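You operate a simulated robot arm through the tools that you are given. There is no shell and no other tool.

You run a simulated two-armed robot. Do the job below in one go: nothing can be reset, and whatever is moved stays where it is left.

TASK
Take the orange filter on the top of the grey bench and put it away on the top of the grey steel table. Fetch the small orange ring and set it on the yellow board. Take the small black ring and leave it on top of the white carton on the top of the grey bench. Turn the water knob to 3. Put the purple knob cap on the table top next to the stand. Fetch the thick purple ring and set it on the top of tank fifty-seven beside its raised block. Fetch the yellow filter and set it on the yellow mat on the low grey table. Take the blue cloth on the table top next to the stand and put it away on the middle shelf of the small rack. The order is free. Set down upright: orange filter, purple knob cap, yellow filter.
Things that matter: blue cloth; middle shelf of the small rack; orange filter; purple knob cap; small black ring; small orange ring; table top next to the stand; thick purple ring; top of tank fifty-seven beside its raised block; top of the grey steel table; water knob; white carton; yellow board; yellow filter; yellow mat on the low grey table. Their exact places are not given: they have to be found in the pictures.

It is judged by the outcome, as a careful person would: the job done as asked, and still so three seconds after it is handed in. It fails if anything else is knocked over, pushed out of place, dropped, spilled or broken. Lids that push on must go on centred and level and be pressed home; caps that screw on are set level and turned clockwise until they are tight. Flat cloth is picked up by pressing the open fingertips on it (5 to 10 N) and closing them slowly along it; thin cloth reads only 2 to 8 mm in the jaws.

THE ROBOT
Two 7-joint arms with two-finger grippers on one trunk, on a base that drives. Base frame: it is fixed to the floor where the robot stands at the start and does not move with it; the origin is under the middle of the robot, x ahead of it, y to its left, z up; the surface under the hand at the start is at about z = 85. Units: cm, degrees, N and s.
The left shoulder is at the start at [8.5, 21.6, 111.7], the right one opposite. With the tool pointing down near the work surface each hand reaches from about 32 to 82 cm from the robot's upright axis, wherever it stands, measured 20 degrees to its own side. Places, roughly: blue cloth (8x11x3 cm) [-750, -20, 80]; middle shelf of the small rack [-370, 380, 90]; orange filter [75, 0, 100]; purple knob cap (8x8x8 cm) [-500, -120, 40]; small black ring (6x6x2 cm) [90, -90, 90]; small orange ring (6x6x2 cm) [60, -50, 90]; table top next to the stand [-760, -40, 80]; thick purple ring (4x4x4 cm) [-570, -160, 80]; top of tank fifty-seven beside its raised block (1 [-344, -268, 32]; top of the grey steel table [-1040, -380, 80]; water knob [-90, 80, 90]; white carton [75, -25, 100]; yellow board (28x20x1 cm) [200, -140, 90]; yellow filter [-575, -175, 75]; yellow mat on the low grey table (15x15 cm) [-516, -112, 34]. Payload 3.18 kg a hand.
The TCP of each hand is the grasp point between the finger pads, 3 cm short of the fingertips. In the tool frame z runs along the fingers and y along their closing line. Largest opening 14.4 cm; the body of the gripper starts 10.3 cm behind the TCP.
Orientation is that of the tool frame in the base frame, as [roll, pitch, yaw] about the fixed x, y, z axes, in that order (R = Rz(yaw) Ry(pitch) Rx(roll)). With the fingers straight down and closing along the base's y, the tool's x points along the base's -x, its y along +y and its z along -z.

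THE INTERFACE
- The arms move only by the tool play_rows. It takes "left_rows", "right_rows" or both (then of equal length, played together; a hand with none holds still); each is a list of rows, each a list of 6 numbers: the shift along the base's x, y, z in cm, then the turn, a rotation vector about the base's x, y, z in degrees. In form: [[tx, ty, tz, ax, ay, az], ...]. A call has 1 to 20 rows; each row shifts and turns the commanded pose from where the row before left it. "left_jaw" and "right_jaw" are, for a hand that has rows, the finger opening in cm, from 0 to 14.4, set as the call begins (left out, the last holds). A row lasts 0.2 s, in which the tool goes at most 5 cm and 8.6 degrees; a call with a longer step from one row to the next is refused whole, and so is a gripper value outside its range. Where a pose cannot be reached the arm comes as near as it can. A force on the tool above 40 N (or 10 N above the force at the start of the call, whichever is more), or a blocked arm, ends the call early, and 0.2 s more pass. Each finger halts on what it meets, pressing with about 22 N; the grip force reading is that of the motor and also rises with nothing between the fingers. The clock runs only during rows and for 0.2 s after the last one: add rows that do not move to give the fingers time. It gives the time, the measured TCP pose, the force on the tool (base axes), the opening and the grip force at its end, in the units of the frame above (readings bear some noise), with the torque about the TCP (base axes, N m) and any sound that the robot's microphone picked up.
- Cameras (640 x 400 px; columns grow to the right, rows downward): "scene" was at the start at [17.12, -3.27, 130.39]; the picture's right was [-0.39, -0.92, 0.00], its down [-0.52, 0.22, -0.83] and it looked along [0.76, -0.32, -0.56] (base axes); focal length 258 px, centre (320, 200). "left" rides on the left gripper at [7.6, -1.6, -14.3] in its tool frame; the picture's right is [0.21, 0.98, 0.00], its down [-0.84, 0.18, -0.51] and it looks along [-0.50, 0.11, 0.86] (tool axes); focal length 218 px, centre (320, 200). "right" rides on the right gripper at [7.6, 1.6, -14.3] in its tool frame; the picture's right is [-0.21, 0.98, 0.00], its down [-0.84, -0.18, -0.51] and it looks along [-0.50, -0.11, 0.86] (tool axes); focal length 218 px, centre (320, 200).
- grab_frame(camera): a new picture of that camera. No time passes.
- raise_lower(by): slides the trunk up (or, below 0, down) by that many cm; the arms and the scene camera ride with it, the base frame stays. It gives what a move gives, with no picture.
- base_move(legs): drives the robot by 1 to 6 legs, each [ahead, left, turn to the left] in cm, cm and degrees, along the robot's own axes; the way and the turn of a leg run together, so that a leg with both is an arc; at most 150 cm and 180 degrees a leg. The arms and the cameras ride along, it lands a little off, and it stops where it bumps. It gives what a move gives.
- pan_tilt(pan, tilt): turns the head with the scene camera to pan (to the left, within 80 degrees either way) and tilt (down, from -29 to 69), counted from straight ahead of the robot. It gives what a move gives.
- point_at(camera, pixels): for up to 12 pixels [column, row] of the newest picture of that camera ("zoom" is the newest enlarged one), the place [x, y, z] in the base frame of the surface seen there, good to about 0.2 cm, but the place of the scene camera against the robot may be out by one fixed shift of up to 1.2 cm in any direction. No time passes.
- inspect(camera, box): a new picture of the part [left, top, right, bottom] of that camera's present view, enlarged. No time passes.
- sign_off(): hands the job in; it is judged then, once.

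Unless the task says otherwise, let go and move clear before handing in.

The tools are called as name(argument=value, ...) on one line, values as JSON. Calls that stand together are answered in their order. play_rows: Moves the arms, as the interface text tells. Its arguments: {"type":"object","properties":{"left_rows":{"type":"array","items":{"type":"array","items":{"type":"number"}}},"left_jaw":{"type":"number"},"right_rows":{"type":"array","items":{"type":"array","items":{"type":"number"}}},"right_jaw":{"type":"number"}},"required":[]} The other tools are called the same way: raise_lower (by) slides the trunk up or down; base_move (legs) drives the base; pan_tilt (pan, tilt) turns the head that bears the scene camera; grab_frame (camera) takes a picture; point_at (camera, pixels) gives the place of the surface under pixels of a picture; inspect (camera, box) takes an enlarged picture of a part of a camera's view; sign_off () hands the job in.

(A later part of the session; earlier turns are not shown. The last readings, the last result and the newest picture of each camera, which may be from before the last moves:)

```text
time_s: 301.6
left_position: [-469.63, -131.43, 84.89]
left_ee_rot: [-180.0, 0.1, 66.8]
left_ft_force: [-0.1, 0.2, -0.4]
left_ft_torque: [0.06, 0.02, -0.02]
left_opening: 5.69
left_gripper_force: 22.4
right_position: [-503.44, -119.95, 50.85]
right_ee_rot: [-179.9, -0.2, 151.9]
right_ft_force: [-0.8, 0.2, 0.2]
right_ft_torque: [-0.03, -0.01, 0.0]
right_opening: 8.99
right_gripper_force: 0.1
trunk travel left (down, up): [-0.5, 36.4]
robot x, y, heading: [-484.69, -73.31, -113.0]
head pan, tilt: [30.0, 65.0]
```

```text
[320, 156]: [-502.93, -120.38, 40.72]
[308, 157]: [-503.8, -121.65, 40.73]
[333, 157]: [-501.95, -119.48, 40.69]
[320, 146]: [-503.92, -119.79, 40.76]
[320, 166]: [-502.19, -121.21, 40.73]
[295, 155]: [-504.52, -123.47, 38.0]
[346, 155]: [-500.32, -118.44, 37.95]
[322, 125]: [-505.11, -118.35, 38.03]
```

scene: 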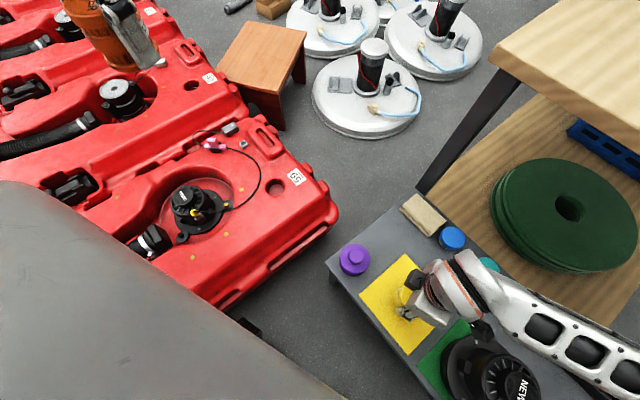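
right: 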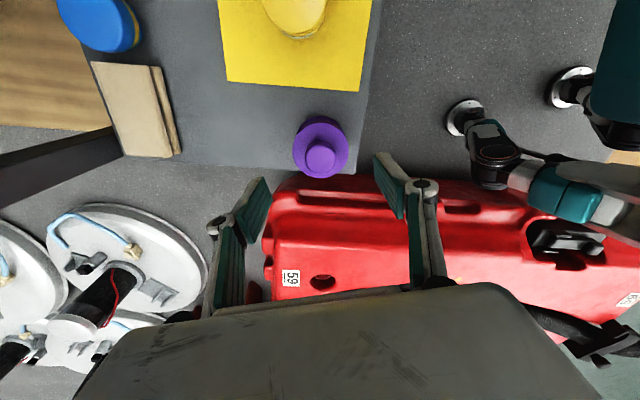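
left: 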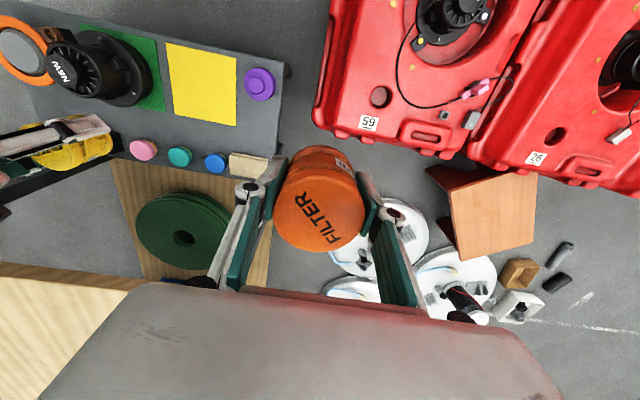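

The cap centre is (-502.95,-120.45). I lower to z 36.7 around its disc.

play_rows(right_rows=[[0.5, -0.5, -3, 0, 0, 0], [0, 0, -4, 0, 0, 0], [0, 0, -4, 0, 0, 0], [0, 0, -2, 0, 0, 0], [0, 0, -1.1, 0, 0, 0], [0, 0, 0, 0, 0, 0]])

grab_frame(camera="right")

```text
time_s: 303.0
left_position: [-469.45, -131.39, 84.8]
left_ee_rot: [-180.0, 0.0, 66.9]
left_ft_force: [0.5, -0.1, -1.0]
left_ft_torque: [-0.02, 0.01, 0.01]
left_opening: 5.7
left_gripper_force: 21.4
right_position: [-502.91, -120.81, 36.8]
right_ee_rot: [-180.0, 0.0, 151.9]
right_ft_force: [0.2, -0.1, -0.3]
right_ft_torque: [-0.02, -0.02, -0.01]
right_opening: 8.96
right_gripper_force: 0.0
trunk travel left (down, up): [-0.5, 36.4]
robot x, y, heading: [-484.71, -73.26, -113.2]
head pan, tilt: [30.0, 65.0]
```

```text
taken
```

right: 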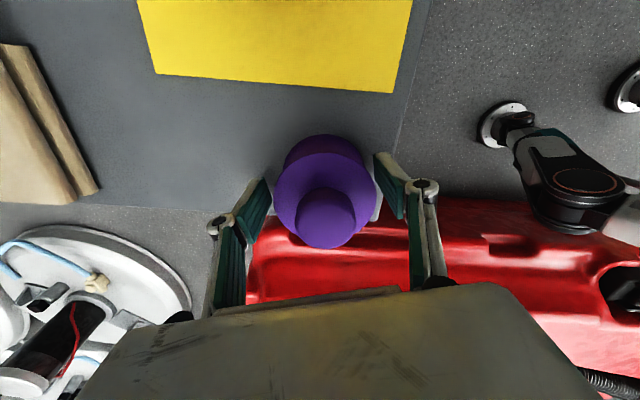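

The disc is between the pads. I close and lift.

play_rows(right_rows=[[0, 0.25, 0, 0, 0, 0], [0, 0, 0, 0, 0, 0], [0, 0, 0, 0, 0, 0], [0, 0, 0, 0, 0, 0]], right_jaw=4.5)

play_rows(right_rows=[[0, 0, 2, 0, 0, 0], [0, 0, 4, 0, 0, 0], [0, 0, 4, 0, 0, 0], [0, 0, 4, 0, 0, 0], [0, 0, 4, 0, 0, 0], [0, 0, 4, 0, 0, 0], [0, 0, 4, 0, 0, 0], [0, 0, 0, 0, 0, 0]])

grab_frame(camera="right")

grab_frame(camera="scene")

```text
time_s: 304.0
left_position: [-469.59, -131.54, 84.93]
left_ee_rot: [-180.0, 0.0, 66.8]
left_ft_force: [-0.6, 0.3, -1.2]
left_ft_torque: [-0.02, 0.01, -0.01]
left_opening: 5.68
left_gripper_force: 22.0
right_position: [-503.0, -120.63, 36.85]
right_ee_rot: [-180.0, -0.1, 151.9]
right_ft_force: [-0.2, -2.6, 2.0]
right_ft_torque: [0.0, -0.1, -0.06]
right_opening: 6.86
right_gripper_force: 22.4
trunk travel left (down, up): [-0.5, 36.4]
robot x, y, heading: [-484.88, -73.13, -113.4]
head pan, tilt: [30.0, 65.0]
```

```text
time_s: 305.8
left_position: [-469.62, -131.48, 84.83]
left_ee_rot: [180.0, -0.1, 66.7]
left_ft_force: [-0.1, 0.3, -1.1]
left_ft_torque: [0.0, 0.0, -0.01]
left_opening: 5.68
left_gripper_force: 21.7
right_position: [-502.84, -120.39, 62.99]
right_ee_rot: [-179.9, -0.2, 152.0]
right_ft_force: [-0.6, -0.2, -1.0]
right_ft_torque: [0.0, -0.04, -0.02]
right_opening: 6.88
right_gripper_force: 22.3
trunk travel left (down, up): [-0.5, 36.4]
robot x, y, heading: [-485.16, -73.21, -113.3]
head pan, tilt: [30.0, 65.0]
```

```text
taken
```

right: 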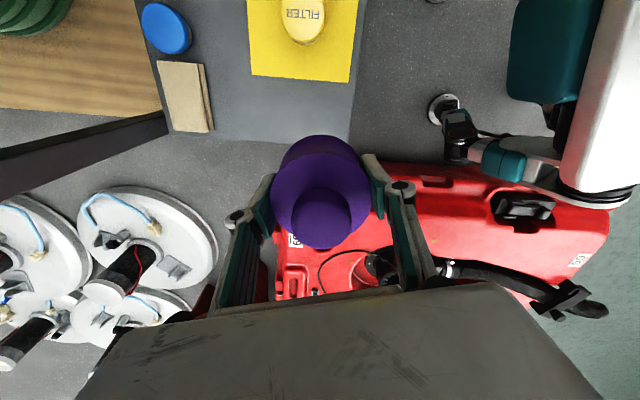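

```text
taken
```

scene: 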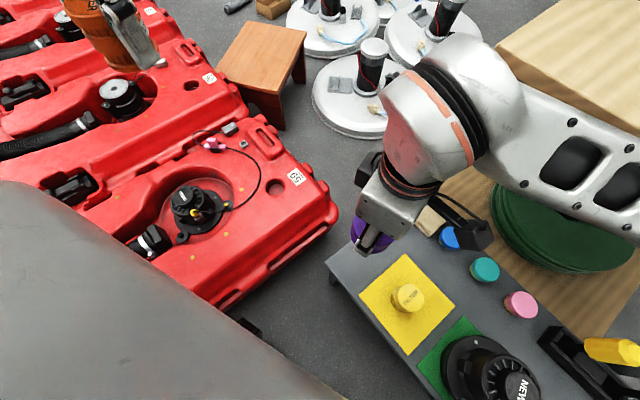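

The purple cap is held at 6.86 cm, with its bottom 3.9 cm below the TCP. I raise it, move it to the right side, and bring the left hand back in, so neither arm is near its limits before I move the trunk.

play_rows(right_rows=[[0, 0, 4, 0, 0, 0], [0, 0, 4, 0, 0, 0], [-2, 1, 4, 0, 0, 0], [-2, 1, 4, 0, 0, 0], [-3, 1.5, 2, 0, 0, 0], [-3, 1.5, 2, 0, 0, 0], [-4, 1.5, 0, 0, 0, 0], [-4, 1.5, 0, 0, 0, 0], [-4, 1.5, 0, 0, 0, 0], [0, 0, 0, 0, 0, 0]])

play_rows(left_rows=[[-2, 1, 0, 0, 0, -5], [-2, 1, 0, 0, 0, -5], [-2, 1, 0, 0, 0, -5], [-2, 1, 0, 0, 0, -5], [0, 0, 0, 0, 0, 0]])

raise_lower(by=6)

```text
time_s: 308.0
left_position: [-469.51, -131.5, 84.95]
left_ee_rot: [180.0, 0.0, 66.8]
left_ft_force: [-0.2, -0.9, -0.2]
left_ft_torque: [0.02, -0.02, 0.01]
left_opening: 5.69
left_gripper_force: 22.0
right_position: [-524.75, -110.91, 82.93]
right_ee_rot: [179.9, 0.0, 152.0]
right_ft_force: [0.3, 0.2, -0.6]
right_ft_torque: [-0.03, 0.01, -0.04]
right_opening: 6.82
right_gripper_force: 21.8
trunk travel left (down, up): [-0.5, 36.4]
robot x, y, heading: [-484.97, -73.51, -113.5]
head pan, tilt: [30.0, 65.0]
```

```text
time_s: 309.2
left_position: [-477.66, -127.36, 84.87]
left_ee_rot: [180.0, 0.1, 46.7]
left_ft_force: [0.5, -0.6, -0.4]
left_ft_torque: [0.03, -0.02, -0.03]
left_opening: 5.68
left_gripper_force: 22.0
right_position: [-524.78, -110.94, 82.9]
right_ee_rot: [-179.9, -0.2, 152.1]
right_ft_force: [-0.9, -0.3, -0.7]
right_ft_torque: [0.02, 0.01, 0.0]
right_opening: 6.83
right_gripper_force: 21.7
trunk travel left (down, up): [-0.5, 36.4]
robot x, y, heading: [-485.32, -73.17, -113.1]
head pan, tilt: [30.0, 65.0]
```

```text
time_s: 310.2
left_position: [-477.64, -127.65, 90.76]
left_ee_rot: [-179.9, -0.2, 46.8]
left_ft_force: [0.2, -0.3, -0.9]
left_ft_torque: [0.05, -0.02, 0.03]
left_opening: 5.7
left_gripper_force: 21.7
right_position: [-524.87, -110.88, 88.64]
right_ee_rot: [179.8, -0.1, 151.9]
right_ft_force: [0.6, 0.6, -1.0]
right_ft_torque: [0.06, 0.03, -0.05]
right_opening: 6.81
right_gripper_force: 22.1
trunk travel left (down, up): [-6.5, 30.4]
robot x, y, heading: [-485.06, -72.88, -113.4]
head pan, tilt: [30.0, 65.0]
```

Both hands rose cleanly with the trunk. I raise the trunk further and drive around to the aisle in front of the table next to the stand.

raise_lower(by=16)

base_move(legs=[[0, 0, -22], [-46, 0, 0], [0, -106, 0], [110, 0, 0]])

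pan_tilt(pan=-60, tilt=25)

grab_frame(camera="scene")

```text
time_s: 312.0
left_position: [-476.03, -124.05, 115.15]
left_ee_rot: [175.5, 12.2, 46.4]
left_ft_force: [-0.3, -0.5, -0.4]
left_ft_torque: [0.02, -0.02, 0.03]
left_opening: 5.69
left_gripper_force: 21.8
right_position: [-524.94, -110.86, 104.69]
right_ee_rot: [180.0, -0.2, 151.9]
right_ft_force: [1.1, -0.8, -1.0]
right_ft_torque: [0.01, 0.0, -0.04]
right_opening: 6.82
right_gripper_force: 22.1
trunk travel left (down, up): [-22.5, 14.4]
robot x, y, heading: [-484.55, -72.89, -113.4]
head pan, tilt: [30.0, 65.0]
```

```text
time_s: 330.6
left_position: [-615.0, -95.71, 115.16]
left_ee_rot: [175.4, 12.3, 26.5]
left_ft_force: [-0.6, 0.0, -0.8]
left_ft_torque: [-0.01, 0.0, -0.01]
left_opening: 5.68
left_gripper_force: 22.3
right_position: [-656.3, -66.81, 104.9]
right_ee_rot: [-180.0, 0.0, 131.9]
right_ft_force: [-0.4, 0.4, -0.5]
right_ft_torque: [0.0, 0.03, -0.01]
right_opening: 6.7
right_gripper_force: 21.4
trunk travel left (down, up): [-22.5, 14.4]
robot x, y, heading: [-606.16, -45.12, -133.1]
head pan, tilt: [30.0, 65.0]
```

```text
time_s: 332.3
left_position: [-614.9, -95.77, 115.18]
left_ee_rot: [175.4, 12.3, 26.5]
left_ft_force: [0.3, -0.5, -0.4]
left_ft_torque: [0.0, 0.01, 0.0]
left_opening: 5.7
left_gripper_force: 21.9
right_position: [-656.31, -66.81, 104.85]
right_ee_rot: [179.9, -0.2, 132.1]
right_ft_force: [0.0, 0.2, -0.6]
right_ft_torque: [0.01, -0.04, 0.0]
right_opening: 6.68
right_gripper_force: 22.3
trunk travel left (down, up): [-22.5, 14.4]
robot x, y, heading: [-606.24, -45.01, -133.5]
head pan, tilt: [-60.0, 25.0]
```

```text
taken
```

scene: 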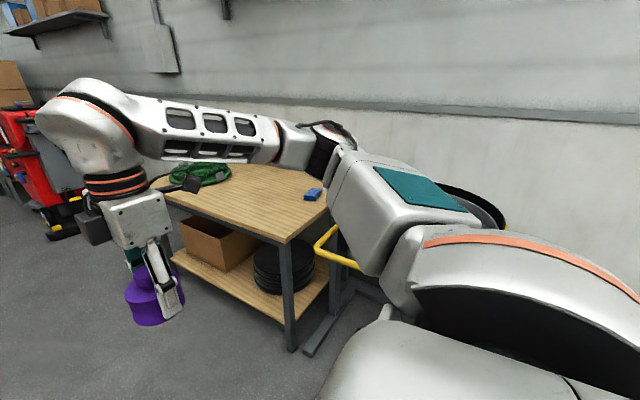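

The blue cloth is at (313,195) near the table's stand-side edge. I drive further along the aisle and turn right to face this table.

base_move(legs=[[100, 0, 0], [0, 0, -91]])

pan_tilt(pan=0, tilt=40)

grab_frame(camera="scene")

```text
time_s: 341.3
left_position: [-724.2, -106.81, 115.2]
left_ee_rot: [175.5, 12.2, -64.9]
left_ft_force: [-0.4, -0.4, -0.2]
left_ft_torque: [-0.01, 0.0, -0.04]
left_opening: 5.68
left_gripper_force: 21.8
right_position: [-694.05, -66.15, 104.85]
right_ee_rot: [-180.0, -0.1, 40.6]
right_ft_force: [0.4, 1.0, -0.7]
right_ft_torque: [0.03, -0.02, -0.03]
right_opening: 6.69
right_gripper_force: 22.7
trunk travel left (down, up): [-22.5, 14.4]
robot x, y, heading: [-674.01, -116.83, 135.8]
head pan, tilt: [-60.0, 25.0]
```

```text
time_s: 342.6
left_position: [-724.06, -106.77, 115.24]
left_ee_rot: [175.5, 12.3, -65.0]
left_ft_force: [-1.1, -0.6, -0.8]
left_ft_torque: [-0.01, 0.0, -0.02]
left_opening: 5.69
left_gripper_force: 21.9
right_position: [-694.07, -66.18, 104.88]
right_ee_rot: [180.0, -0.1, 40.7]
right_ft_force: [0.4, -0.1, -1.0]
right_ft_torque: [-0.03, 0.02, 0.0]
right_opening: 6.68
right_gripper_force: 22.2
trunk travel left (down, up): [-22.5, 14.4]
robot x, y, heading: [-673.66, -117.24, 135.7]
head pan, tilt: [0.0, 40.0]
```

```text
taken
```

scene: 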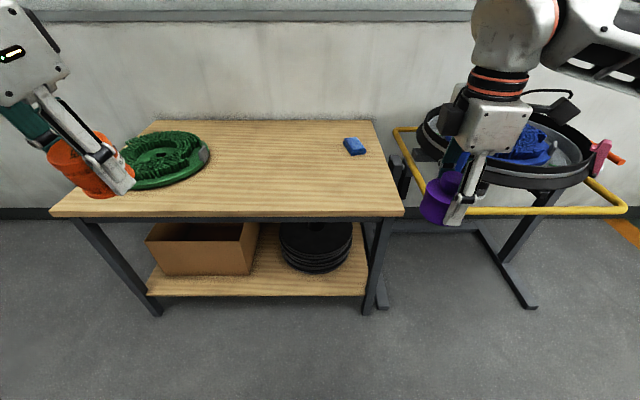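

The table is in full view with the blue cloth at (354,147) and free space in the middle. I level the left hand's filter and measure the table.

play_rows(left_rows=[[0, 0, 0, -3.1, -3.05, -4], [0, 0, 0, -3.1, -3.05, -4], [0, 0, 0, -3, -3.05, -4], [0, 0, 0, 0, 0, 0]])

point_at(camera="scene", pixels=[[354, 146], [345, 152], [365, 152], [352, 139], [400, 213], [55, 213], [378, 125], [290, 170], [300, 190], [240, 170], [150, 125], [205, 160]])

inspect(camera="scene", box=[300, 110, 420, 220])

```text
time_s: 343.6
left_position: [-724.01, -106.72, 115.33]
left_ee_rot: [175.5, 12.3, -64.9]
left_ft_force: [0.3, -0.2, -0.4]
left_ft_torque: [-0.01, -0.01, -0.01]
left_opening: 5.67
left_gripper_force: 22.4
left hand out of reach, approached as far as the arm can: row 1, 2, 3
right_position: [-694.1, -66.17, 104.86]
right_ee_rot: [179.9, -0.1, 40.6]
right_ft_force: [0.1, -0.5, -0.1]
right_ft_torque: [0.01, -0.03, -0.01]
right_opening: 6.69
right_gripper_force: 22.2
trunk travel left (down, up): [-22.5, 14.4]
robot x, y, heading: [-673.71, -117.15, 135.4]
head pan, tilt: [0.0, 40.0]
```

```text
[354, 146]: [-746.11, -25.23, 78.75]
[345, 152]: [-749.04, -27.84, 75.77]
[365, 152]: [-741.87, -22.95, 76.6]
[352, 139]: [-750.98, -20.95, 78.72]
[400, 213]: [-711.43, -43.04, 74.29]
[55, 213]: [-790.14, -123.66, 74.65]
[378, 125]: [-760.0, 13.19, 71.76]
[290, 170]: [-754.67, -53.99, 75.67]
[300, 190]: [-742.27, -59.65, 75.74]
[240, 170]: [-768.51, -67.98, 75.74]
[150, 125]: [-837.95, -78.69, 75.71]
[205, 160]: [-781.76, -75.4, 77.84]
```

```text
3.64 times, centred on (360, 165) of scene
```

zoom: 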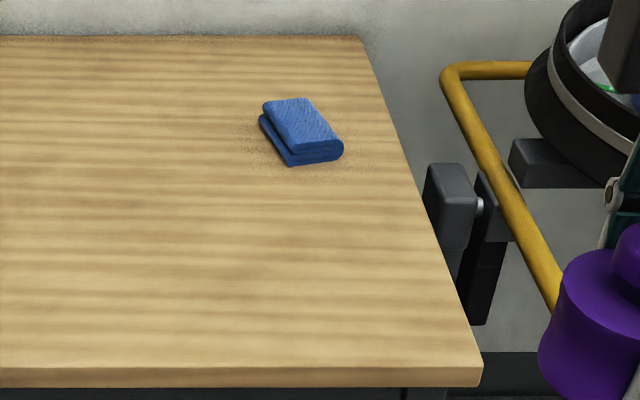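

The cloth is folded at (-747,-24), top 78.75, and the table surface is 75.7. The left hand could not level at this height, so I lower it 8 cm and retry.

play_rows(left_rows=[[0, 0, -3, 0, 0, 0], [0, 0, -3, 0, 0, 0], [0, 0, -3, 0, 0, 0], [0, 0, -1, -3.1, -3.05, 0], [0, 0, 0, -3.1, -3.05, 0], [0, 0, 0, -3, -3.05, 0], [0, 0, 0, 0, 0, 0]])

base_move(legs=[[48, 0, 0]])

grab_frame(camera="right")

grab_frame(camera="scene")

```text
time_s: 345.2
left_position: [-724.11, -106.88, 105.25]
left_ee_rot: [179.8, 0.0, -64.4]
left_ft_force: [0.3, 0.6, -0.2]
left_ft_torque: [-0.01, 0.0, -0.03]
left_opening: 5.71
left_gripper_force: 21.7
right_position: [-694.14, -66.2, 104.93]
right_ee_rot: [-179.9, 0.0, 40.5]
right_ft_force: [0.2, -0.3, 0.0]
right_ft_torque: [0.03, -0.01, -0.01]
right_opening: 6.65
right_gripper_force: 21.7
trunk travel left (down, up): [-22.5, 14.4]
robot x, y, heading: [-673.59, -117.18, 135.8]
head pan, tilt: [0.0, 40.0]
```

```text
time_s: 348.1
left_position: [-758.53, -72.76, 105.24]
left_ee_rot: [179.8, 0.0, -64.5]
left_ft_force: [0.2, 0.6, 0.2]
left_ft_torque: [-0.04, 0.01, -0.02]
left_opening: 5.72
left_gripper_force: 21.7
right_position: [-728.54, -32.18, 104.86]
right_ee_rot: [180.0, 0.0, 40.6]
right_ft_force: [-0.7, 0.1, -0.7]
right_ft_torque: [-0.03, 0.0, 0.02]
right_opening: 6.69
right_gripper_force: 22.0
trunk travel left (down, up): [-22.5, 14.4]
robot x, y, heading: [-708.24, -82.99, 135.4]
head pan, tilt: [0.0, 40.0]
```

```text
taken
```

right: 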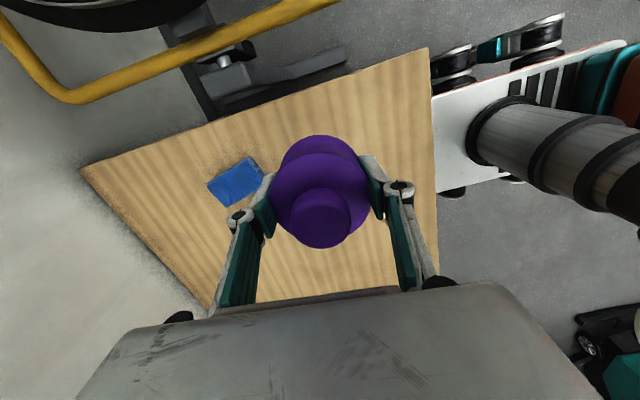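

```text
taken
```

scene: 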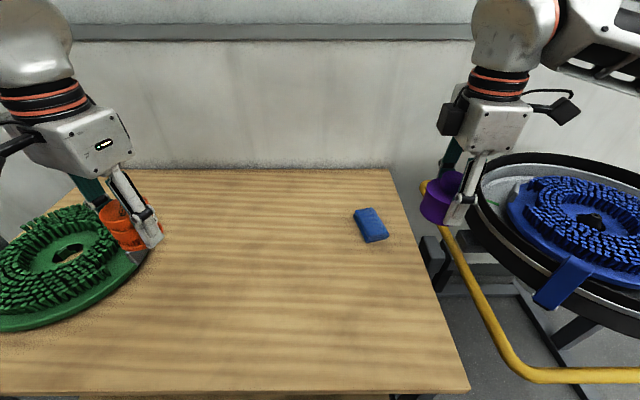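

The left filter is level again. I move the cap over the free middle of the table at (-738,-48).

play_rows(right_rows=[[-1.9, -3.2, -2, 0, 0, 0], [-1.9, -3.2, -2, 0, 0, 0], [-1.9, -3.2, -2, 0, 0, 0], [-1.9, -3.2, -2, 0, 0, 0], [-1.9, -3.2, -2, 0, 0, 0], [0, 0, -4, 0, 0, 0], [0, 0, -4, 0, 0, 0], [0, 0, -4, 0, 0, 0], [0, 0, 0, 0, 0, 0]])

grab_frame(camera="right")

grab_frame(camera="scene")

```text
time_s: 350.1
left_position: [-758.49, -72.85, 105.24]
left_ee_rot: [179.8, 0.1, -64.6]
left_ft_force: [-0.5, -0.8, -0.8]
left_ft_torque: [0.03, -0.03, -0.02]
left_opening: 5.7
left_gripper_force: 21.7
right_position: [-737.85, -48.15, 82.77]
right_ee_rot: [-180.0, -0.1, 40.4]
right_ft_force: [0.2, -0.1, 0.3]
right_ft_torque: [-0.01, 0.02, 0.0]
right_opening: 6.67
right_gripper_force: 21.6
trunk travel left (down, up): [-22.5, 14.4]
robot x, y, heading: [-708.21, -83.02, 135.6]
head pan, tilt: [0.0, 40.0]
```

```text
taken
```

right: 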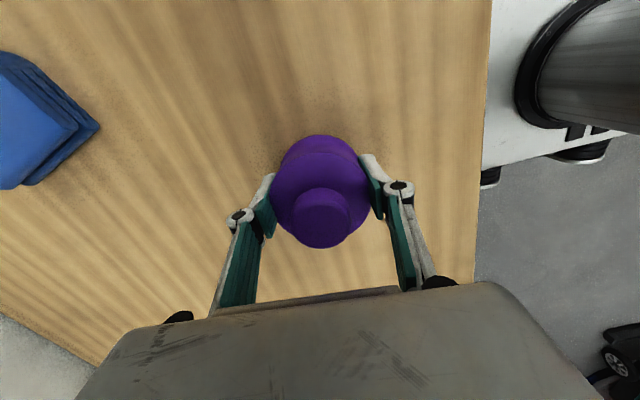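

```text
taken
```

scene: 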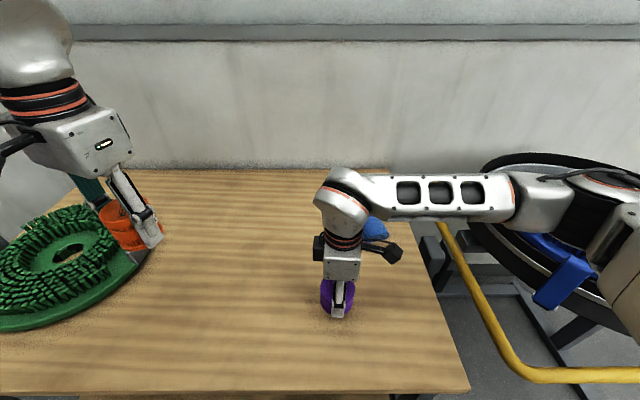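

play_rows(right_rows=[[0, 0, -1.5, 0, 0, 0], [0, 0, -1, 0, 0, 0], [0, 0, -0.3, 0, 0, 0], [0, 0, 0, 0, 0, 0]])

play_rows(right_rows=[[0, 0, -0.2, 0, 0, 0], [0, 0, -0.2, 0, 0, 0], [0, 0, 0, 0, 0, 0]])

```text
time_s: 351.1
left_position: [-758.56, -72.7, 105.25]
left_ee_rot: [179.8, 0.1, -64.5]
left_ft_force: [-0.1, 0.0, -0.5]
left_ft_torque: [0.01, 0.0, -0.01]
left_opening: 5.69
left_gripper_force: 21.9
right_position: [-737.92, -48.18, 80.0]
right_ee_rot: [180.0, -0.2, 40.5]
right_ft_force: [0.2, 0.5, -0.7]
right_ft_torque: [0.02, 0.03, -0.03]
right_opening: 6.68
right_gripper_force: 22.2
trunk travel left (down, up): [-22.5, 14.4]
robot x, y, heading: [-708.33, -83.17, 135.3]
head pan, tilt: [0.0, 40.0]
```

```text
time_s: 351.9
left_position: [-758.34, -72.8, 105.42]
left_ee_rot: [179.7, 0.3, -64.5]
left_ft_force: [-0.5, -1.0, 0.4]
left_ft_torque: [-0.02, -0.01, 0.04]
left_opening: 5.69
left_gripper_force: 22.0
right_position: [-737.84, -48.29, 79.81]
right_ee_rot: [-179.7, -0.1, 40.6]
right_ft_force: [2.3, 4.3, 27.6]
right_ft_torque: [0.14, -0.4, -0.04]
right_opening: 6.68
right_gripper_force: 21.5
trunk travel left (down, up): [-22.5, 14.4]
robot x, y, heading: [-708.09, -83.29, 135.5]
head pan, tilt: [0.0, 40.0]
```

Firm contact (27.6 N). I ease up 0.2 cm, open and lift away.

play_rows(right_rows=[[0, 0, 0.2, 0, 0, 0], [0, 0, 0, 0, 0, 0]])

play_rows(right_rows=[[0, 0, 0, 0, 0, 0], [0, 0, 0, 0, 0, 0], [0, 0, 0, 0, 0, 0]], right_jaw=9.4)

play_rows(right_rows=[[0, 0, 2, 0, 0, 0], [0, 0, 3, 0, 0, 0], [0, 0, 4, 0, 0, 0], [0, 0, 4, 0, 0, 0], [0, 0, 4, 0, 0, 0], [0, 0, 4, 0, 0, 0], [0, 0, 3, 0, 0, 0], [0, 0, 0, 0, 0, 0]])

grab_frame(camera="right")

grab_frame(camera="scene")

```text
time_s: 352.4
left_position: [-758.37, -72.76, 105.35]
left_ee_rot: [179.8, 0.1, -64.6]
left_ft_force: [0.5, 0.2, -0.7]
left_ft_torque: [0.0, 0.0, -0.01]
left_opening: 5.7
left_gripper_force: 21.6
right_position: [-737.91, -48.23, 79.8]
right_ee_rot: [-179.8, -0.2, 40.5]
right_ft_force: [-1.0, 3.2, 19.3]
right_ft_torque: [0.25, 0.21, -0.07]
right_opening: 6.65
right_gripper_force: 22.0
trunk travel left (down, up): [-22.5, 14.4]
robot x, y, heading: [-708.02, -83.09, 135.3]
head pan, tilt: [0.0, 40.0]
```

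```text
time_s: 353.2
left_position: [-758.43, -72.68, 105.29]
left_ee_rot: [179.8, 0.1, -64.5]
left_ft_force: [-0.4, -0.1, -0.6]
left_ft_torque: [0.0, -0.02, -0.02]
left_opening: 5.68
left_gripper_force: 21.7
right_position: [-737.89, -48.22, 79.87]
right_ee_rot: [-180.0, -0.2, 40.5]
right_ft_force: [-0.6, 0.8, 0.8]
right_ft_torque: [-0.01, -0.01, 0.03]
right_opening: 9.41
right_gripper_force: 0.1
trunk travel left (down, up): [-22.5, 14.4]
robot x, y, heading: [-707.86, -83.23, 135.4]
head pan, tilt: [0.0, 40.0]
```

```text
time_s: 355.1
left_position: [-758.38, -72.73, 105.21]
left_ee_rot: [179.8, 0.0, -64.6]
left_ft_force: [-1.0, 0.4, -1.0]
left_ft_torque: [0.0, -0.03, 0.02]
left_opening: 5.7
left_gripper_force: 22.1
right_position: [-737.82, -48.41, 103.76]
right_ee_rot: [180.0, -0.2, 40.5]
right_ft_force: [0.5, -1.2, 0.4]
right_ft_torque: [-0.01, 0.0, 0.01]
right_opening: 9.4
right_gripper_force: 0.1
trunk travel left (down, up): [-22.5, 14.4]
robot x, y, heading: [-708.02, -83.18, 135.5]
head pan, tilt: [0.0, 40.0]
```

```text
taken
```

right: 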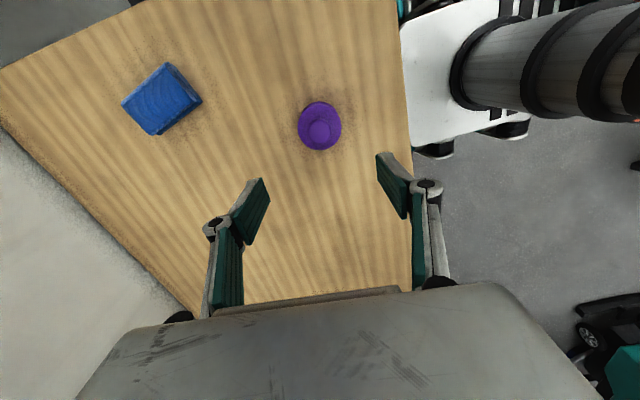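

```text
taken
```

scene: 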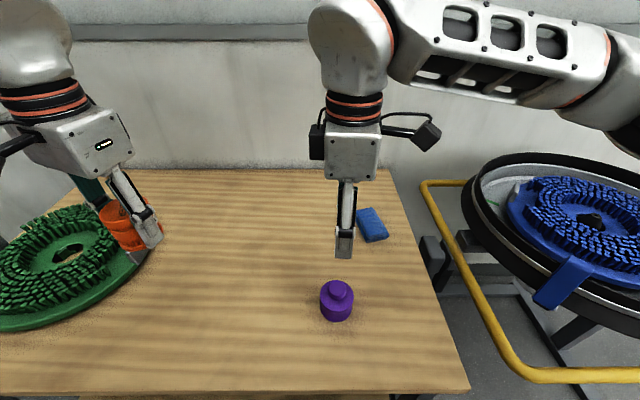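

The purple cap stands upright at (336,300). Next I measure the blue cloth at (160,98) in the right picture, since the right hand is now free.

inspect(camera="right", box=[100, 40, 230, 150])

point_at(camera="zoom", pixels=[[105, 215], [300, 90], [430, 195], [230, 320], [265, 200], [480, 230], [260, 360]])

```text
3.64 times, centred on (165, 95) of right
```

zoom: 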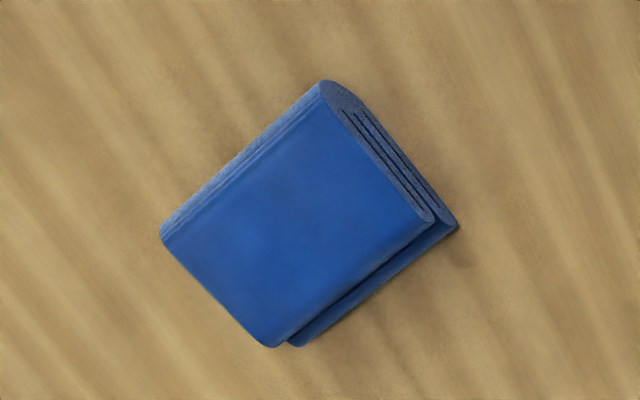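

```text
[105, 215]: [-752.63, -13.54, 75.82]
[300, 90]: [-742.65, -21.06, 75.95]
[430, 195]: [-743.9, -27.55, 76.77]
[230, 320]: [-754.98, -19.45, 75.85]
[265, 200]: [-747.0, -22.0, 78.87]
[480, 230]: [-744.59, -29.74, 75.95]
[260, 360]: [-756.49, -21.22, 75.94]
```

point_at(camera="zoom", pixels=[[325, 98], [178, 238], [268, 332], [418, 210], [297, 215], [245, 165], [345, 275]])

```text
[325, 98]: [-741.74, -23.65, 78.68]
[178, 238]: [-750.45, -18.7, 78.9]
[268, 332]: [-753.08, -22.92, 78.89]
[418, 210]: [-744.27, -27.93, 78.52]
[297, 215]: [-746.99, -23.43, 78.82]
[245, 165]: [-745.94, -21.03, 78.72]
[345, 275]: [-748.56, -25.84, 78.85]
```

The cloth is 11 × ~7 cm, centred at (-747.4,-23.3), with its long side at 150°. I turn the hand to close across its short side and move above it.

play_rows(right_rows=[[-1.2, 3.1, 0, 0, 0, -8], [-1.2, 3.1, 0, 0, 0, -8], [-1.2, 3.1, -1, 0, 0, -8], [-1.2, 3.1, -1, 0, 0, -8], [-1.2, 3.1, -1, 0, 0, -8], [-1.2, 3.1, -1, 0, 0, -8], [-1.2, 3.1, -1, 0, 0, -8], [-1.2, 3.4, -1, 0, 0, -8], [0, 0, -2, 0, 0, -8], [0, 0, 0, 0, 0, 0]], right_jaw=12)

grab_frame(camera="right")

```text
time_s: 357.2
left_position: [-758.45, -72.88, 105.34]
left_ee_rot: [179.7, 0.1, -64.6]
left_ft_force: [-0.6, -0.3, -0.7]
left_ft_torque: [0.0, 0.0, -0.02]
left_opening: 5.71
left_gripper_force: 21.6
right_position: [-747.43, -22.97, 95.81]
right_ee_rot: [-179.9, 0.0, -31.6]
right_ft_force: [1.1, 0.0, -0.8]
right_ft_torque: [-0.03, 0.03, -0.03]
right_opening: 12.0
right_gripper_force: 0.0
trunk travel left (down, up): [-22.5, 14.4]
robot x, y, heading: [-707.92, -83.34, 135.5]
head pan, tilt: [0.0, 40.0]
```

```text
taken
```

right: 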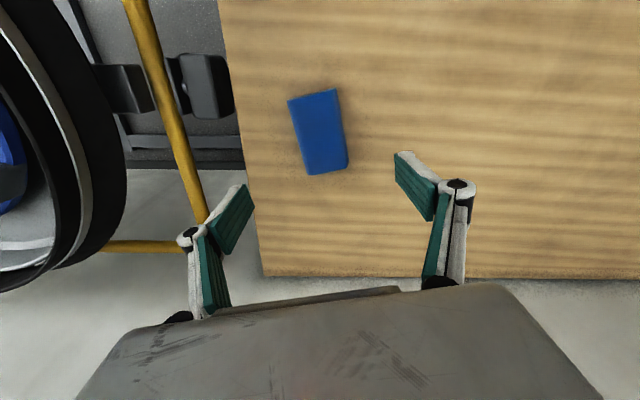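

pan_tilt(pan=-35, tilt=30)

grab_frame(camera="scene")

point_at(camera="scene", pixels=[[320, 240], [400, 270], [250, 205], [350, 180], [300, 190], [260, 245]])

```text
time_s: 358.3
left_position: [-758.3, -72.88, 105.3]
left_ee_rot: [179.8, 0.0, -64.7]
left_ft_force: [-0.1, 0.6, -0.1]
left_ft_torque: [-0.01, 0.01, 0.02]
left_opening: 5.72
left_gripper_force: 22.4
right_position: [-747.4, -23.11, 95.84]
right_ee_rot: [-180.0, -0.1, -31.5]
right_ft_force: [0.1, -0.4, 0.6]
right_ft_torque: [0.03, -0.02, -0.01]
right_opening: 11.99
right_gripper_force: 0.0
trunk travel left (down, up): [-22.5, 14.4]
robot x, y, heading: [-707.7, -83.44, 135.5]
head pan, tilt: [-35.0, 30.0]
```

```text
taken
```

scene: 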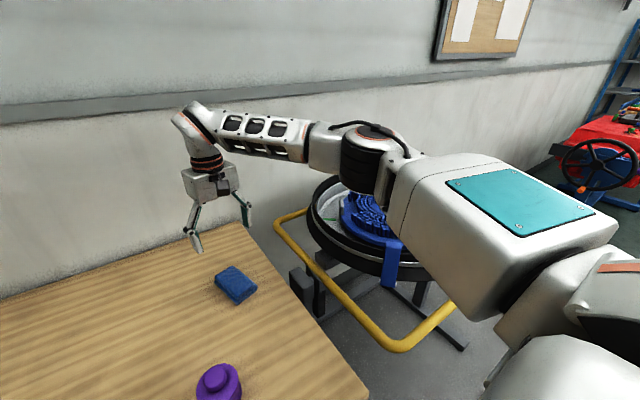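

```text
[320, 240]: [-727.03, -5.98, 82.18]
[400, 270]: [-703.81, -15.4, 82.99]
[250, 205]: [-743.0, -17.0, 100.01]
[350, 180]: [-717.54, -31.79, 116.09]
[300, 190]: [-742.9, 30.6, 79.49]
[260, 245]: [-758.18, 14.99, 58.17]
```

The elbow is well above the stand's drum. I narrow the jaws to 9.5 cm and lower around the cloth.

play_rows(right_rows=[[0, -0.2, -4, 0, 0, 0], [0, 0, -4, 0, 0, 0], [0, 0, -4, 0, 0, 0], [0, 0, -3, 0, 0, 0], [0, 0, -1.4, 0, 0, 0], [0, 0, 0, 0, 0, 0]], right_jaw=9.8)

grab_frame(camera="right")

grab_frame(camera="scene")

```text
time_s: 359.7
left_position: [-758.61, -72.72, 105.24]
left_ee_rot: [179.8, 0.1, -64.6]
left_ft_force: [0.1, 0.1, -0.7]
left_ft_torque: [0.04, 0.0, 0.02]
left_opening: 5.68
left_gripper_force: 22.1
right_position: [-747.57, -23.5, 79.5]
right_ee_rot: [-179.9, -0.1, -31.5]
right_ft_force: [1.3, 0.5, -0.4]
right_ft_torque: [0.01, 0.02, 0.02]
right_opening: 9.82
right_gripper_force: 0.0
trunk travel left (down, up): [-22.5, 14.4]
robot x, y, heading: [-708.0, -83.3, 135.5]
head pan, tilt: [-35.0, 30.0]
```

```text
taken
```

right: 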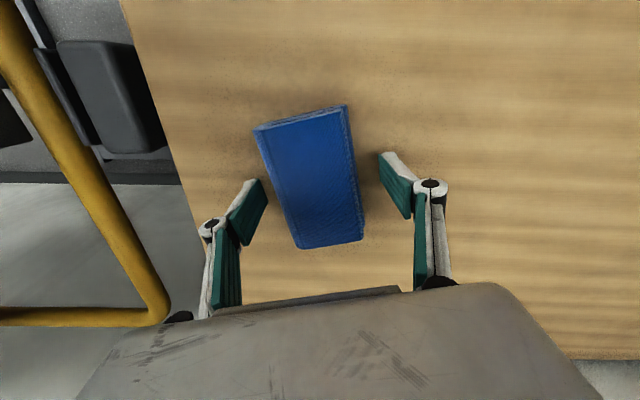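

```text
taken
```

scene: 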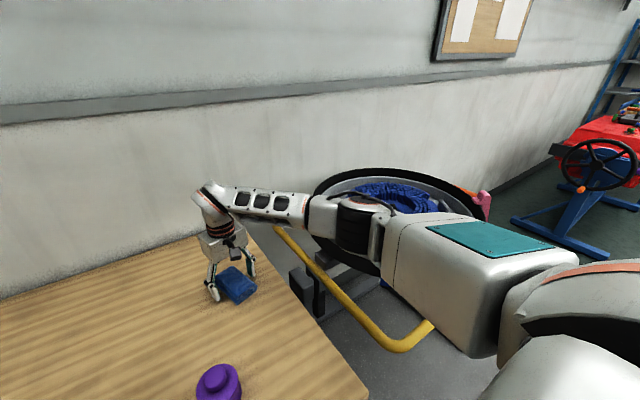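

point_at(camera="scene", pixels=[[355, 225], [350, 250], [390, 255], [330, 215], [320, 190], [400, 190], [335, 260], [440, 330]])

inspect(camera="scene", box=[180, 150, 460, 350])

```text
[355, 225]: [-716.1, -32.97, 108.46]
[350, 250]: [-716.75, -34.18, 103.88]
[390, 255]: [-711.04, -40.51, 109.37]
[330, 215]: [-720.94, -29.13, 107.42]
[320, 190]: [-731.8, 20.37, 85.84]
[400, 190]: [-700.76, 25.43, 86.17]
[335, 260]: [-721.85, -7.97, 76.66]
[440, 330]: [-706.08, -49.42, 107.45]
```

```text
2.00 times, centred on (320, 250) of scene
```

zoom: 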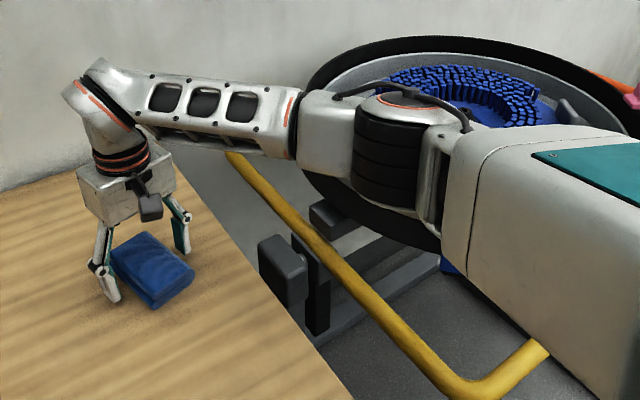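

The cloth lies between the fingertips with the elbow 17 cm above the drum. I shift slightly to centre and close slowly.

play_rows(right_rows=[[0.3, 0.4, -0.3, 0, 0, 0], [0, 0, 0, 0, 0, 0]], right_jaw=8.4)

play_rows(right_rows=[[0, 0, 0, 0, 0, 0], [0, 0, 0, 0, 0, 0]], right_jaw=7)

play_rows(right_rows=[[0, 0, 0, 0, 0, 0], [0, 0, 0, 0, 0, 0], [0, 0, 0, 0, 0, 0]], right_jaw=5.5)

grab_frame(camera="right")

```text
time_s: 360.3
left_position: [-758.34, -72.65, 105.13]
left_ee_rot: [179.8, 0.0, -64.6]
left_ft_force: [0.5, 0.7, -0.7]
left_ft_torque: [-0.02, -0.02, -0.01]
left_opening: 5.68
left_gripper_force: 22.2
right_position: [-747.25, -23.01, 79.29]
right_ee_rot: [-179.9, -0.2, -31.6]
right_ft_force: [0.3, -0.3, 0.2]
right_ft_torque: [0.03, 0.0, -0.01]
right_opening: 8.37
right_gripper_force: 0.0
trunk travel left (down, up): [-22.5, 14.4]
robot x, y, heading: [-708.12, -83.67, 135.3]
head pan, tilt: [-35.0, 30.0]
```

```text
time_s: 360.9
left_position: [-758.38, -72.77, 105.37]
left_ee_rot: [179.9, 0.1, -64.6]
left_ft_force: [-0.4, 0.6, -1.1]
left_ft_torque: [0.0, 0.02, -0.01]
left_opening: 5.69
left_gripper_force: 21.8
right_position: [-747.23, -22.96, 79.1]
right_ee_rot: [-180.0, -0.1, -31.6]
right_ft_force: [0.3, -0.2, 0.0]
right_ft_torque: [-0.03, -0.04, 0.0]
right_opening: 7.0
right_gripper_force: 0.3
trunk travel left (down, up): [-22.5, 14.4]
robot x, y, heading: [-707.72, -83.02, 135.6]
head pan, tilt: [-35.0, 30.0]
```

```text
time_s: 361.7
left_position: [-758.47, -72.76, 105.18]
left_ee_rot: [179.8, 0.2, -64.5]
left_ft_force: [0.1, -0.9, -0.1]
left_ft_torque: [-0.02, -0.01, 0.02]
left_opening: 5.7
left_gripper_force: 21.8
right_position: [-747.36, -22.83, 79.09]
right_ee_rot: [179.9, -0.1, -31.5]
right_ft_force: [0.1, -1.0, 0.0]
right_ft_torque: [-0.01, 0.03, -0.02]
right_opening: 6.86
right_gripper_force: 21.8
trunk travel left (down, up): [-22.5, 14.4]
robot x, y, heading: [-707.64, -82.66, 135.2]
head pan, tilt: [-35.0, 30.0]
```

```text
taken
```

right: 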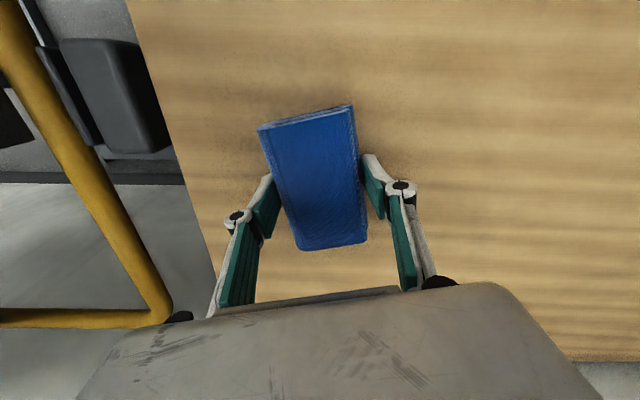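

The jaws hold the folded cloth at 6.86 cm. I lift it and check.

play_rows(right_rows=[[0, 0, 2, 0, 0, 0], [0, 0, 3, 0, 0, 0], [0, 0, 4, 0, 0, 0], [0, 0, 4, 0, 0, 0], [0, 0, 4, 0, 0, 0], [0, 0, 4, 0, 0, 0], [0, 0, 2, 0, 0, 0], [0, 0, 0, 0, 0, 0]])

grab_frame(camera="right")

grab_frame(camera="scene")

```text
time_s: 363.5
left_position: [-758.43, -72.81, 105.3]
left_ee_rot: [179.9, 0.1, -64.6]
left_ft_force: [-1.0, 0.0, 0.0]
left_ft_torque: [-0.03, -0.02, -0.01]
left_opening: 5.69
left_gripper_force: 22.8
right_position: [-747.14, -22.82, 102.07]
right_ee_rot: [-179.9, -0.2, -31.5]
right_ft_force: [-0.9, -0.8, -0.6]
right_ft_torque: [0.03, 0.0, -0.02]
right_opening: 6.89
right_gripper_force: 22.1
trunk travel left (down, up): [-22.5, 14.4]
robot x, y, heading: [-707.88, -83.06, 135.3]
head pan, tilt: [-35.0, 30.0]
```

```text
taken
```

right: 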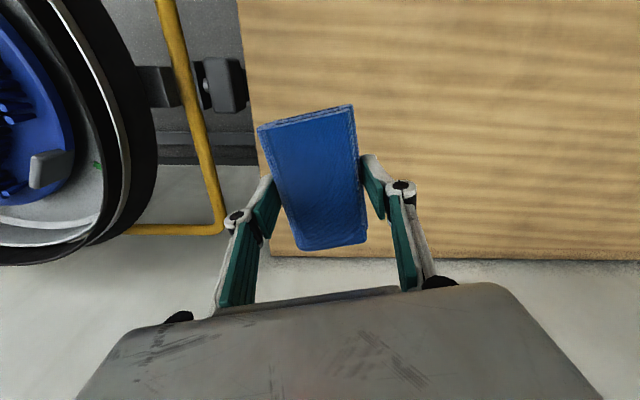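

```text
taken
```

scene: 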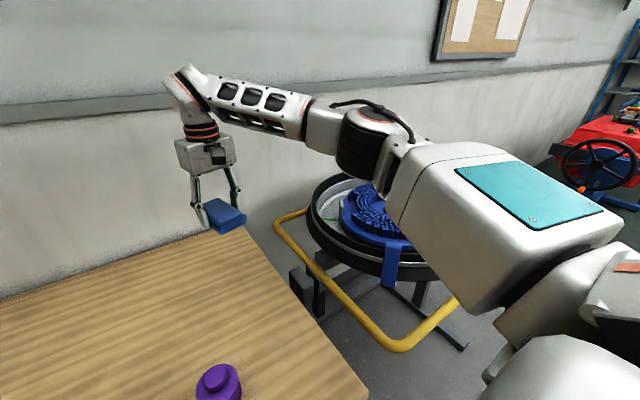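

The cloth hangs securely. I draw the hand in, back away from the table and turn to look down the aisle toward the steel table.

play_rows(right_rows=[[2.6, -2.6, 0.5, 0, 0, 6], [2.6, -2.6, 0.5, 0, 0, 6], [2.6, -2.6, 0.5, 0, 0, 6], [2.6, -2.6, 0.5, 0, 0, 6], [2.6, -2.6, 0, 0, 0, 6], [2.0, -2.0, 0, 0, 0, 6], [0, 0, 0, 0, 0, 0]])

base_move(legs=[[-48, 0, 0], [0, 0, 90]])

pan_tilt(pan=0, tilt=18)

grab_frame(camera="scene")

```text
time_s: 365.1
left_position: [-758.59, -72.66, 105.38]
left_ee_rot: [179.8, 0.1, -64.5]
left_ft_force: [0.0, -0.1, 0.3]
left_ft_torque: [-0.02, -0.01, 0.01]
left_opening: 5.69
left_gripper_force: 22.5
right_position: [-732.23, -37.94, 104.14]
right_ee_rot: [-180.0, -0.2, 4.5]
right_ft_force: [-0.2, 0.5, 0.1]
right_ft_torque: [-0.04, -0.01, 0.0]
right_opening: 6.89
right_gripper_force: 22.0
trunk travel left (down, up): [-22.5, 14.4]
robot x, y, heading: [-708.28, -83.15, 135.3]
head pan, tilt: [-35.0, 30.0]
```

```text
time_s: 371.7
left_position: [-683.96, -167.52, 105.36]
left_ee_rot: [179.7, 0.1, 25.0]
left_ft_force: [-1.0, 0.6, -0.4]
left_ft_torque: [-0.02, -0.04, -0.05]
left_opening: 5.69
left_gripper_force: 21.6
right_position: [-718.71, -141.11, 104.09]
right_ee_rot: [179.9, -0.1, 94.2]
right_ft_force: [0.4, 0.7, -1.0]
right_ft_torque: [0.02, -0.02, 0.0]
right_opening: 6.88
right_gripper_force: 21.9
trunk travel left (down, up): [-22.5, 14.4]
robot x, y, heading: [-673.46, -116.97, -134.8]
head pan, tilt: [-35.0, 30.0]
```

```text
time_s: 372.8
left_position: [-683.88, -167.52, 105.29]
left_ee_rot: [179.8, 0.1, 25.1]
left_ft_force: [1.2, 0.2, -1.0]
left_ft_torque: [0.0, 0.0, -0.03]
left_opening: 5.68
left_gripper_force: 22.2
right_position: [-718.59, -141.2, 104.09]
right_ee_rot: [-180.0, -0.2, 94.3]
right_ft_force: [0.0, -0.1, -0.6]
right_ft_torque: [0.02, -0.03, 0.0]
right_opening: 6.89
right_gripper_force: 22.0
trunk travel left (down, up): [-22.5, 14.4]
robot x, y, heading: [-673.35, -117.21, -134.8]
head pan, tilt: [0.0, 18.0]
```

```text
taken
```

scene: 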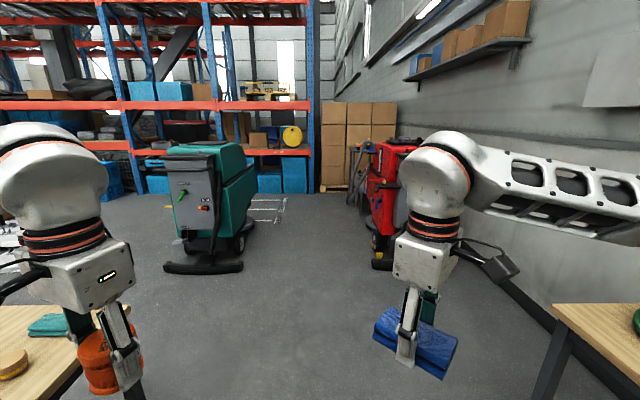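

inspect(camera="scene", box=[250, 80, 430, 290])

point_at(camera="scene", pixels=[[205, 268], [240, 250], [380, 265], [375, 200], [358, 172], [345, 150], [270, 190], [330, 250], [265, 172], [395, 230]])

```text
1.90 times, centred on (340, 185) of scene
```

zoom: 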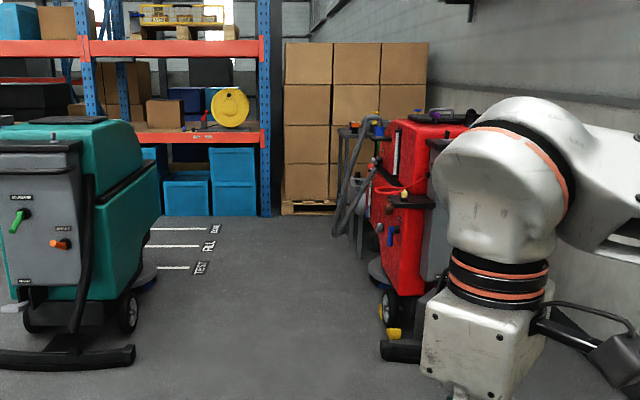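

```text
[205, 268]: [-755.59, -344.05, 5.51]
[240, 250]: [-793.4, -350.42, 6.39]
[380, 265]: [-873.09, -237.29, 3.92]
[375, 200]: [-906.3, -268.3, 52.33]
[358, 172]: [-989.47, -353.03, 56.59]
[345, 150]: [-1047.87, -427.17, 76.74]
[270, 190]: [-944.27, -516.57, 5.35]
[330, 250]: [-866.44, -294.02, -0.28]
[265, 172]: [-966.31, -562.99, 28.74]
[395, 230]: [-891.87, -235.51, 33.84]
```

The steel table must be beyond the red machine, on the right. The corridor between the teal and red machines is about 135 cm wide, so I centre in it and drive 150 cm before looking again.

base_move(legs=[[0, 12, 0], [150, 0, 0], [30, 0, 0]])

grab_frame(camera="scene")

pan_tilt(pan=-35, tilt=20)

grab_frame(camera="scene")

```text
time_s: 383.0
left_position: [-800.23, -302.8, 105.26]
left_ee_rot: [179.7, 0.0, 25.2]
left_ft_force: [0.0, -0.5, -0.5]
left_ft_torque: [0.03, -0.04, 0.01]
left_opening: 5.67
left_gripper_force: 22.0
right_position: [-835.07, -276.47, 104.07]
right_ee_rot: [-180.0, -0.2, 94.4]
right_ft_force: [0.6, 0.4, -0.8]
right_ft_torque: [0.01, -0.02, 0.0]
right_opening: 6.88
right_gripper_force: 22.1
trunk travel left (down, up): [-22.5, 14.4]
robot x, y, heading: [-789.6, -252.09, -134.9]
head pan, tilt: [0.0, 18.0]
```

```text
taken
```

scene: 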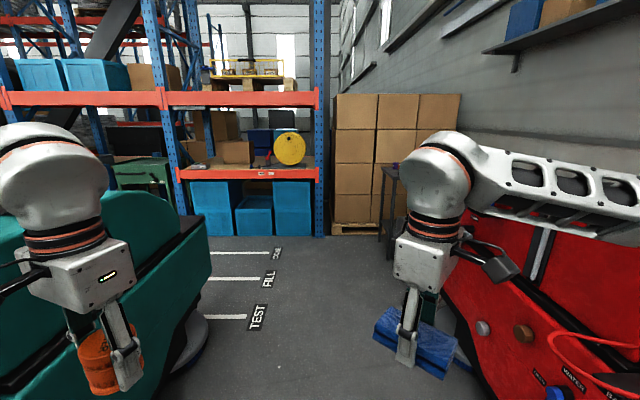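

```text
time_s: 384.0
left_position: [-800.08, -302.74, 105.37]
left_ee_rot: [179.9, 0.0, 25.2]
left_ft_force: [0.0, 0.1, -0.5]
left_ft_torque: [0.02, 0.01, 0.01]
left_opening: 5.7
left_gripper_force: 22.4
right_position: [-834.93, -276.43, 104.16]
right_ee_rot: [180.0, -0.1, 94.3]
right_ft_force: [-0.3, 0.1, -0.8]
right_ft_torque: [0.0, 0.03, 0.04]
right_opening: 6.86
right_gripper_force: 22.4
trunk travel left (down, up): [-22.5, 14.4]
robot x, y, heading: [-789.41, -252.66, -134.9]
head pan, tilt: [-35.0, 20.0]
```

```text
taken
```

scene: 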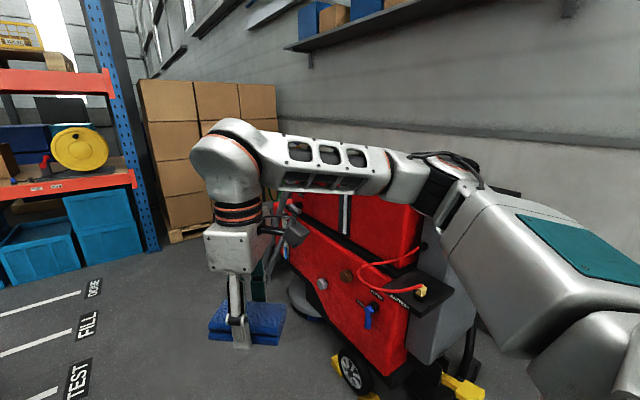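

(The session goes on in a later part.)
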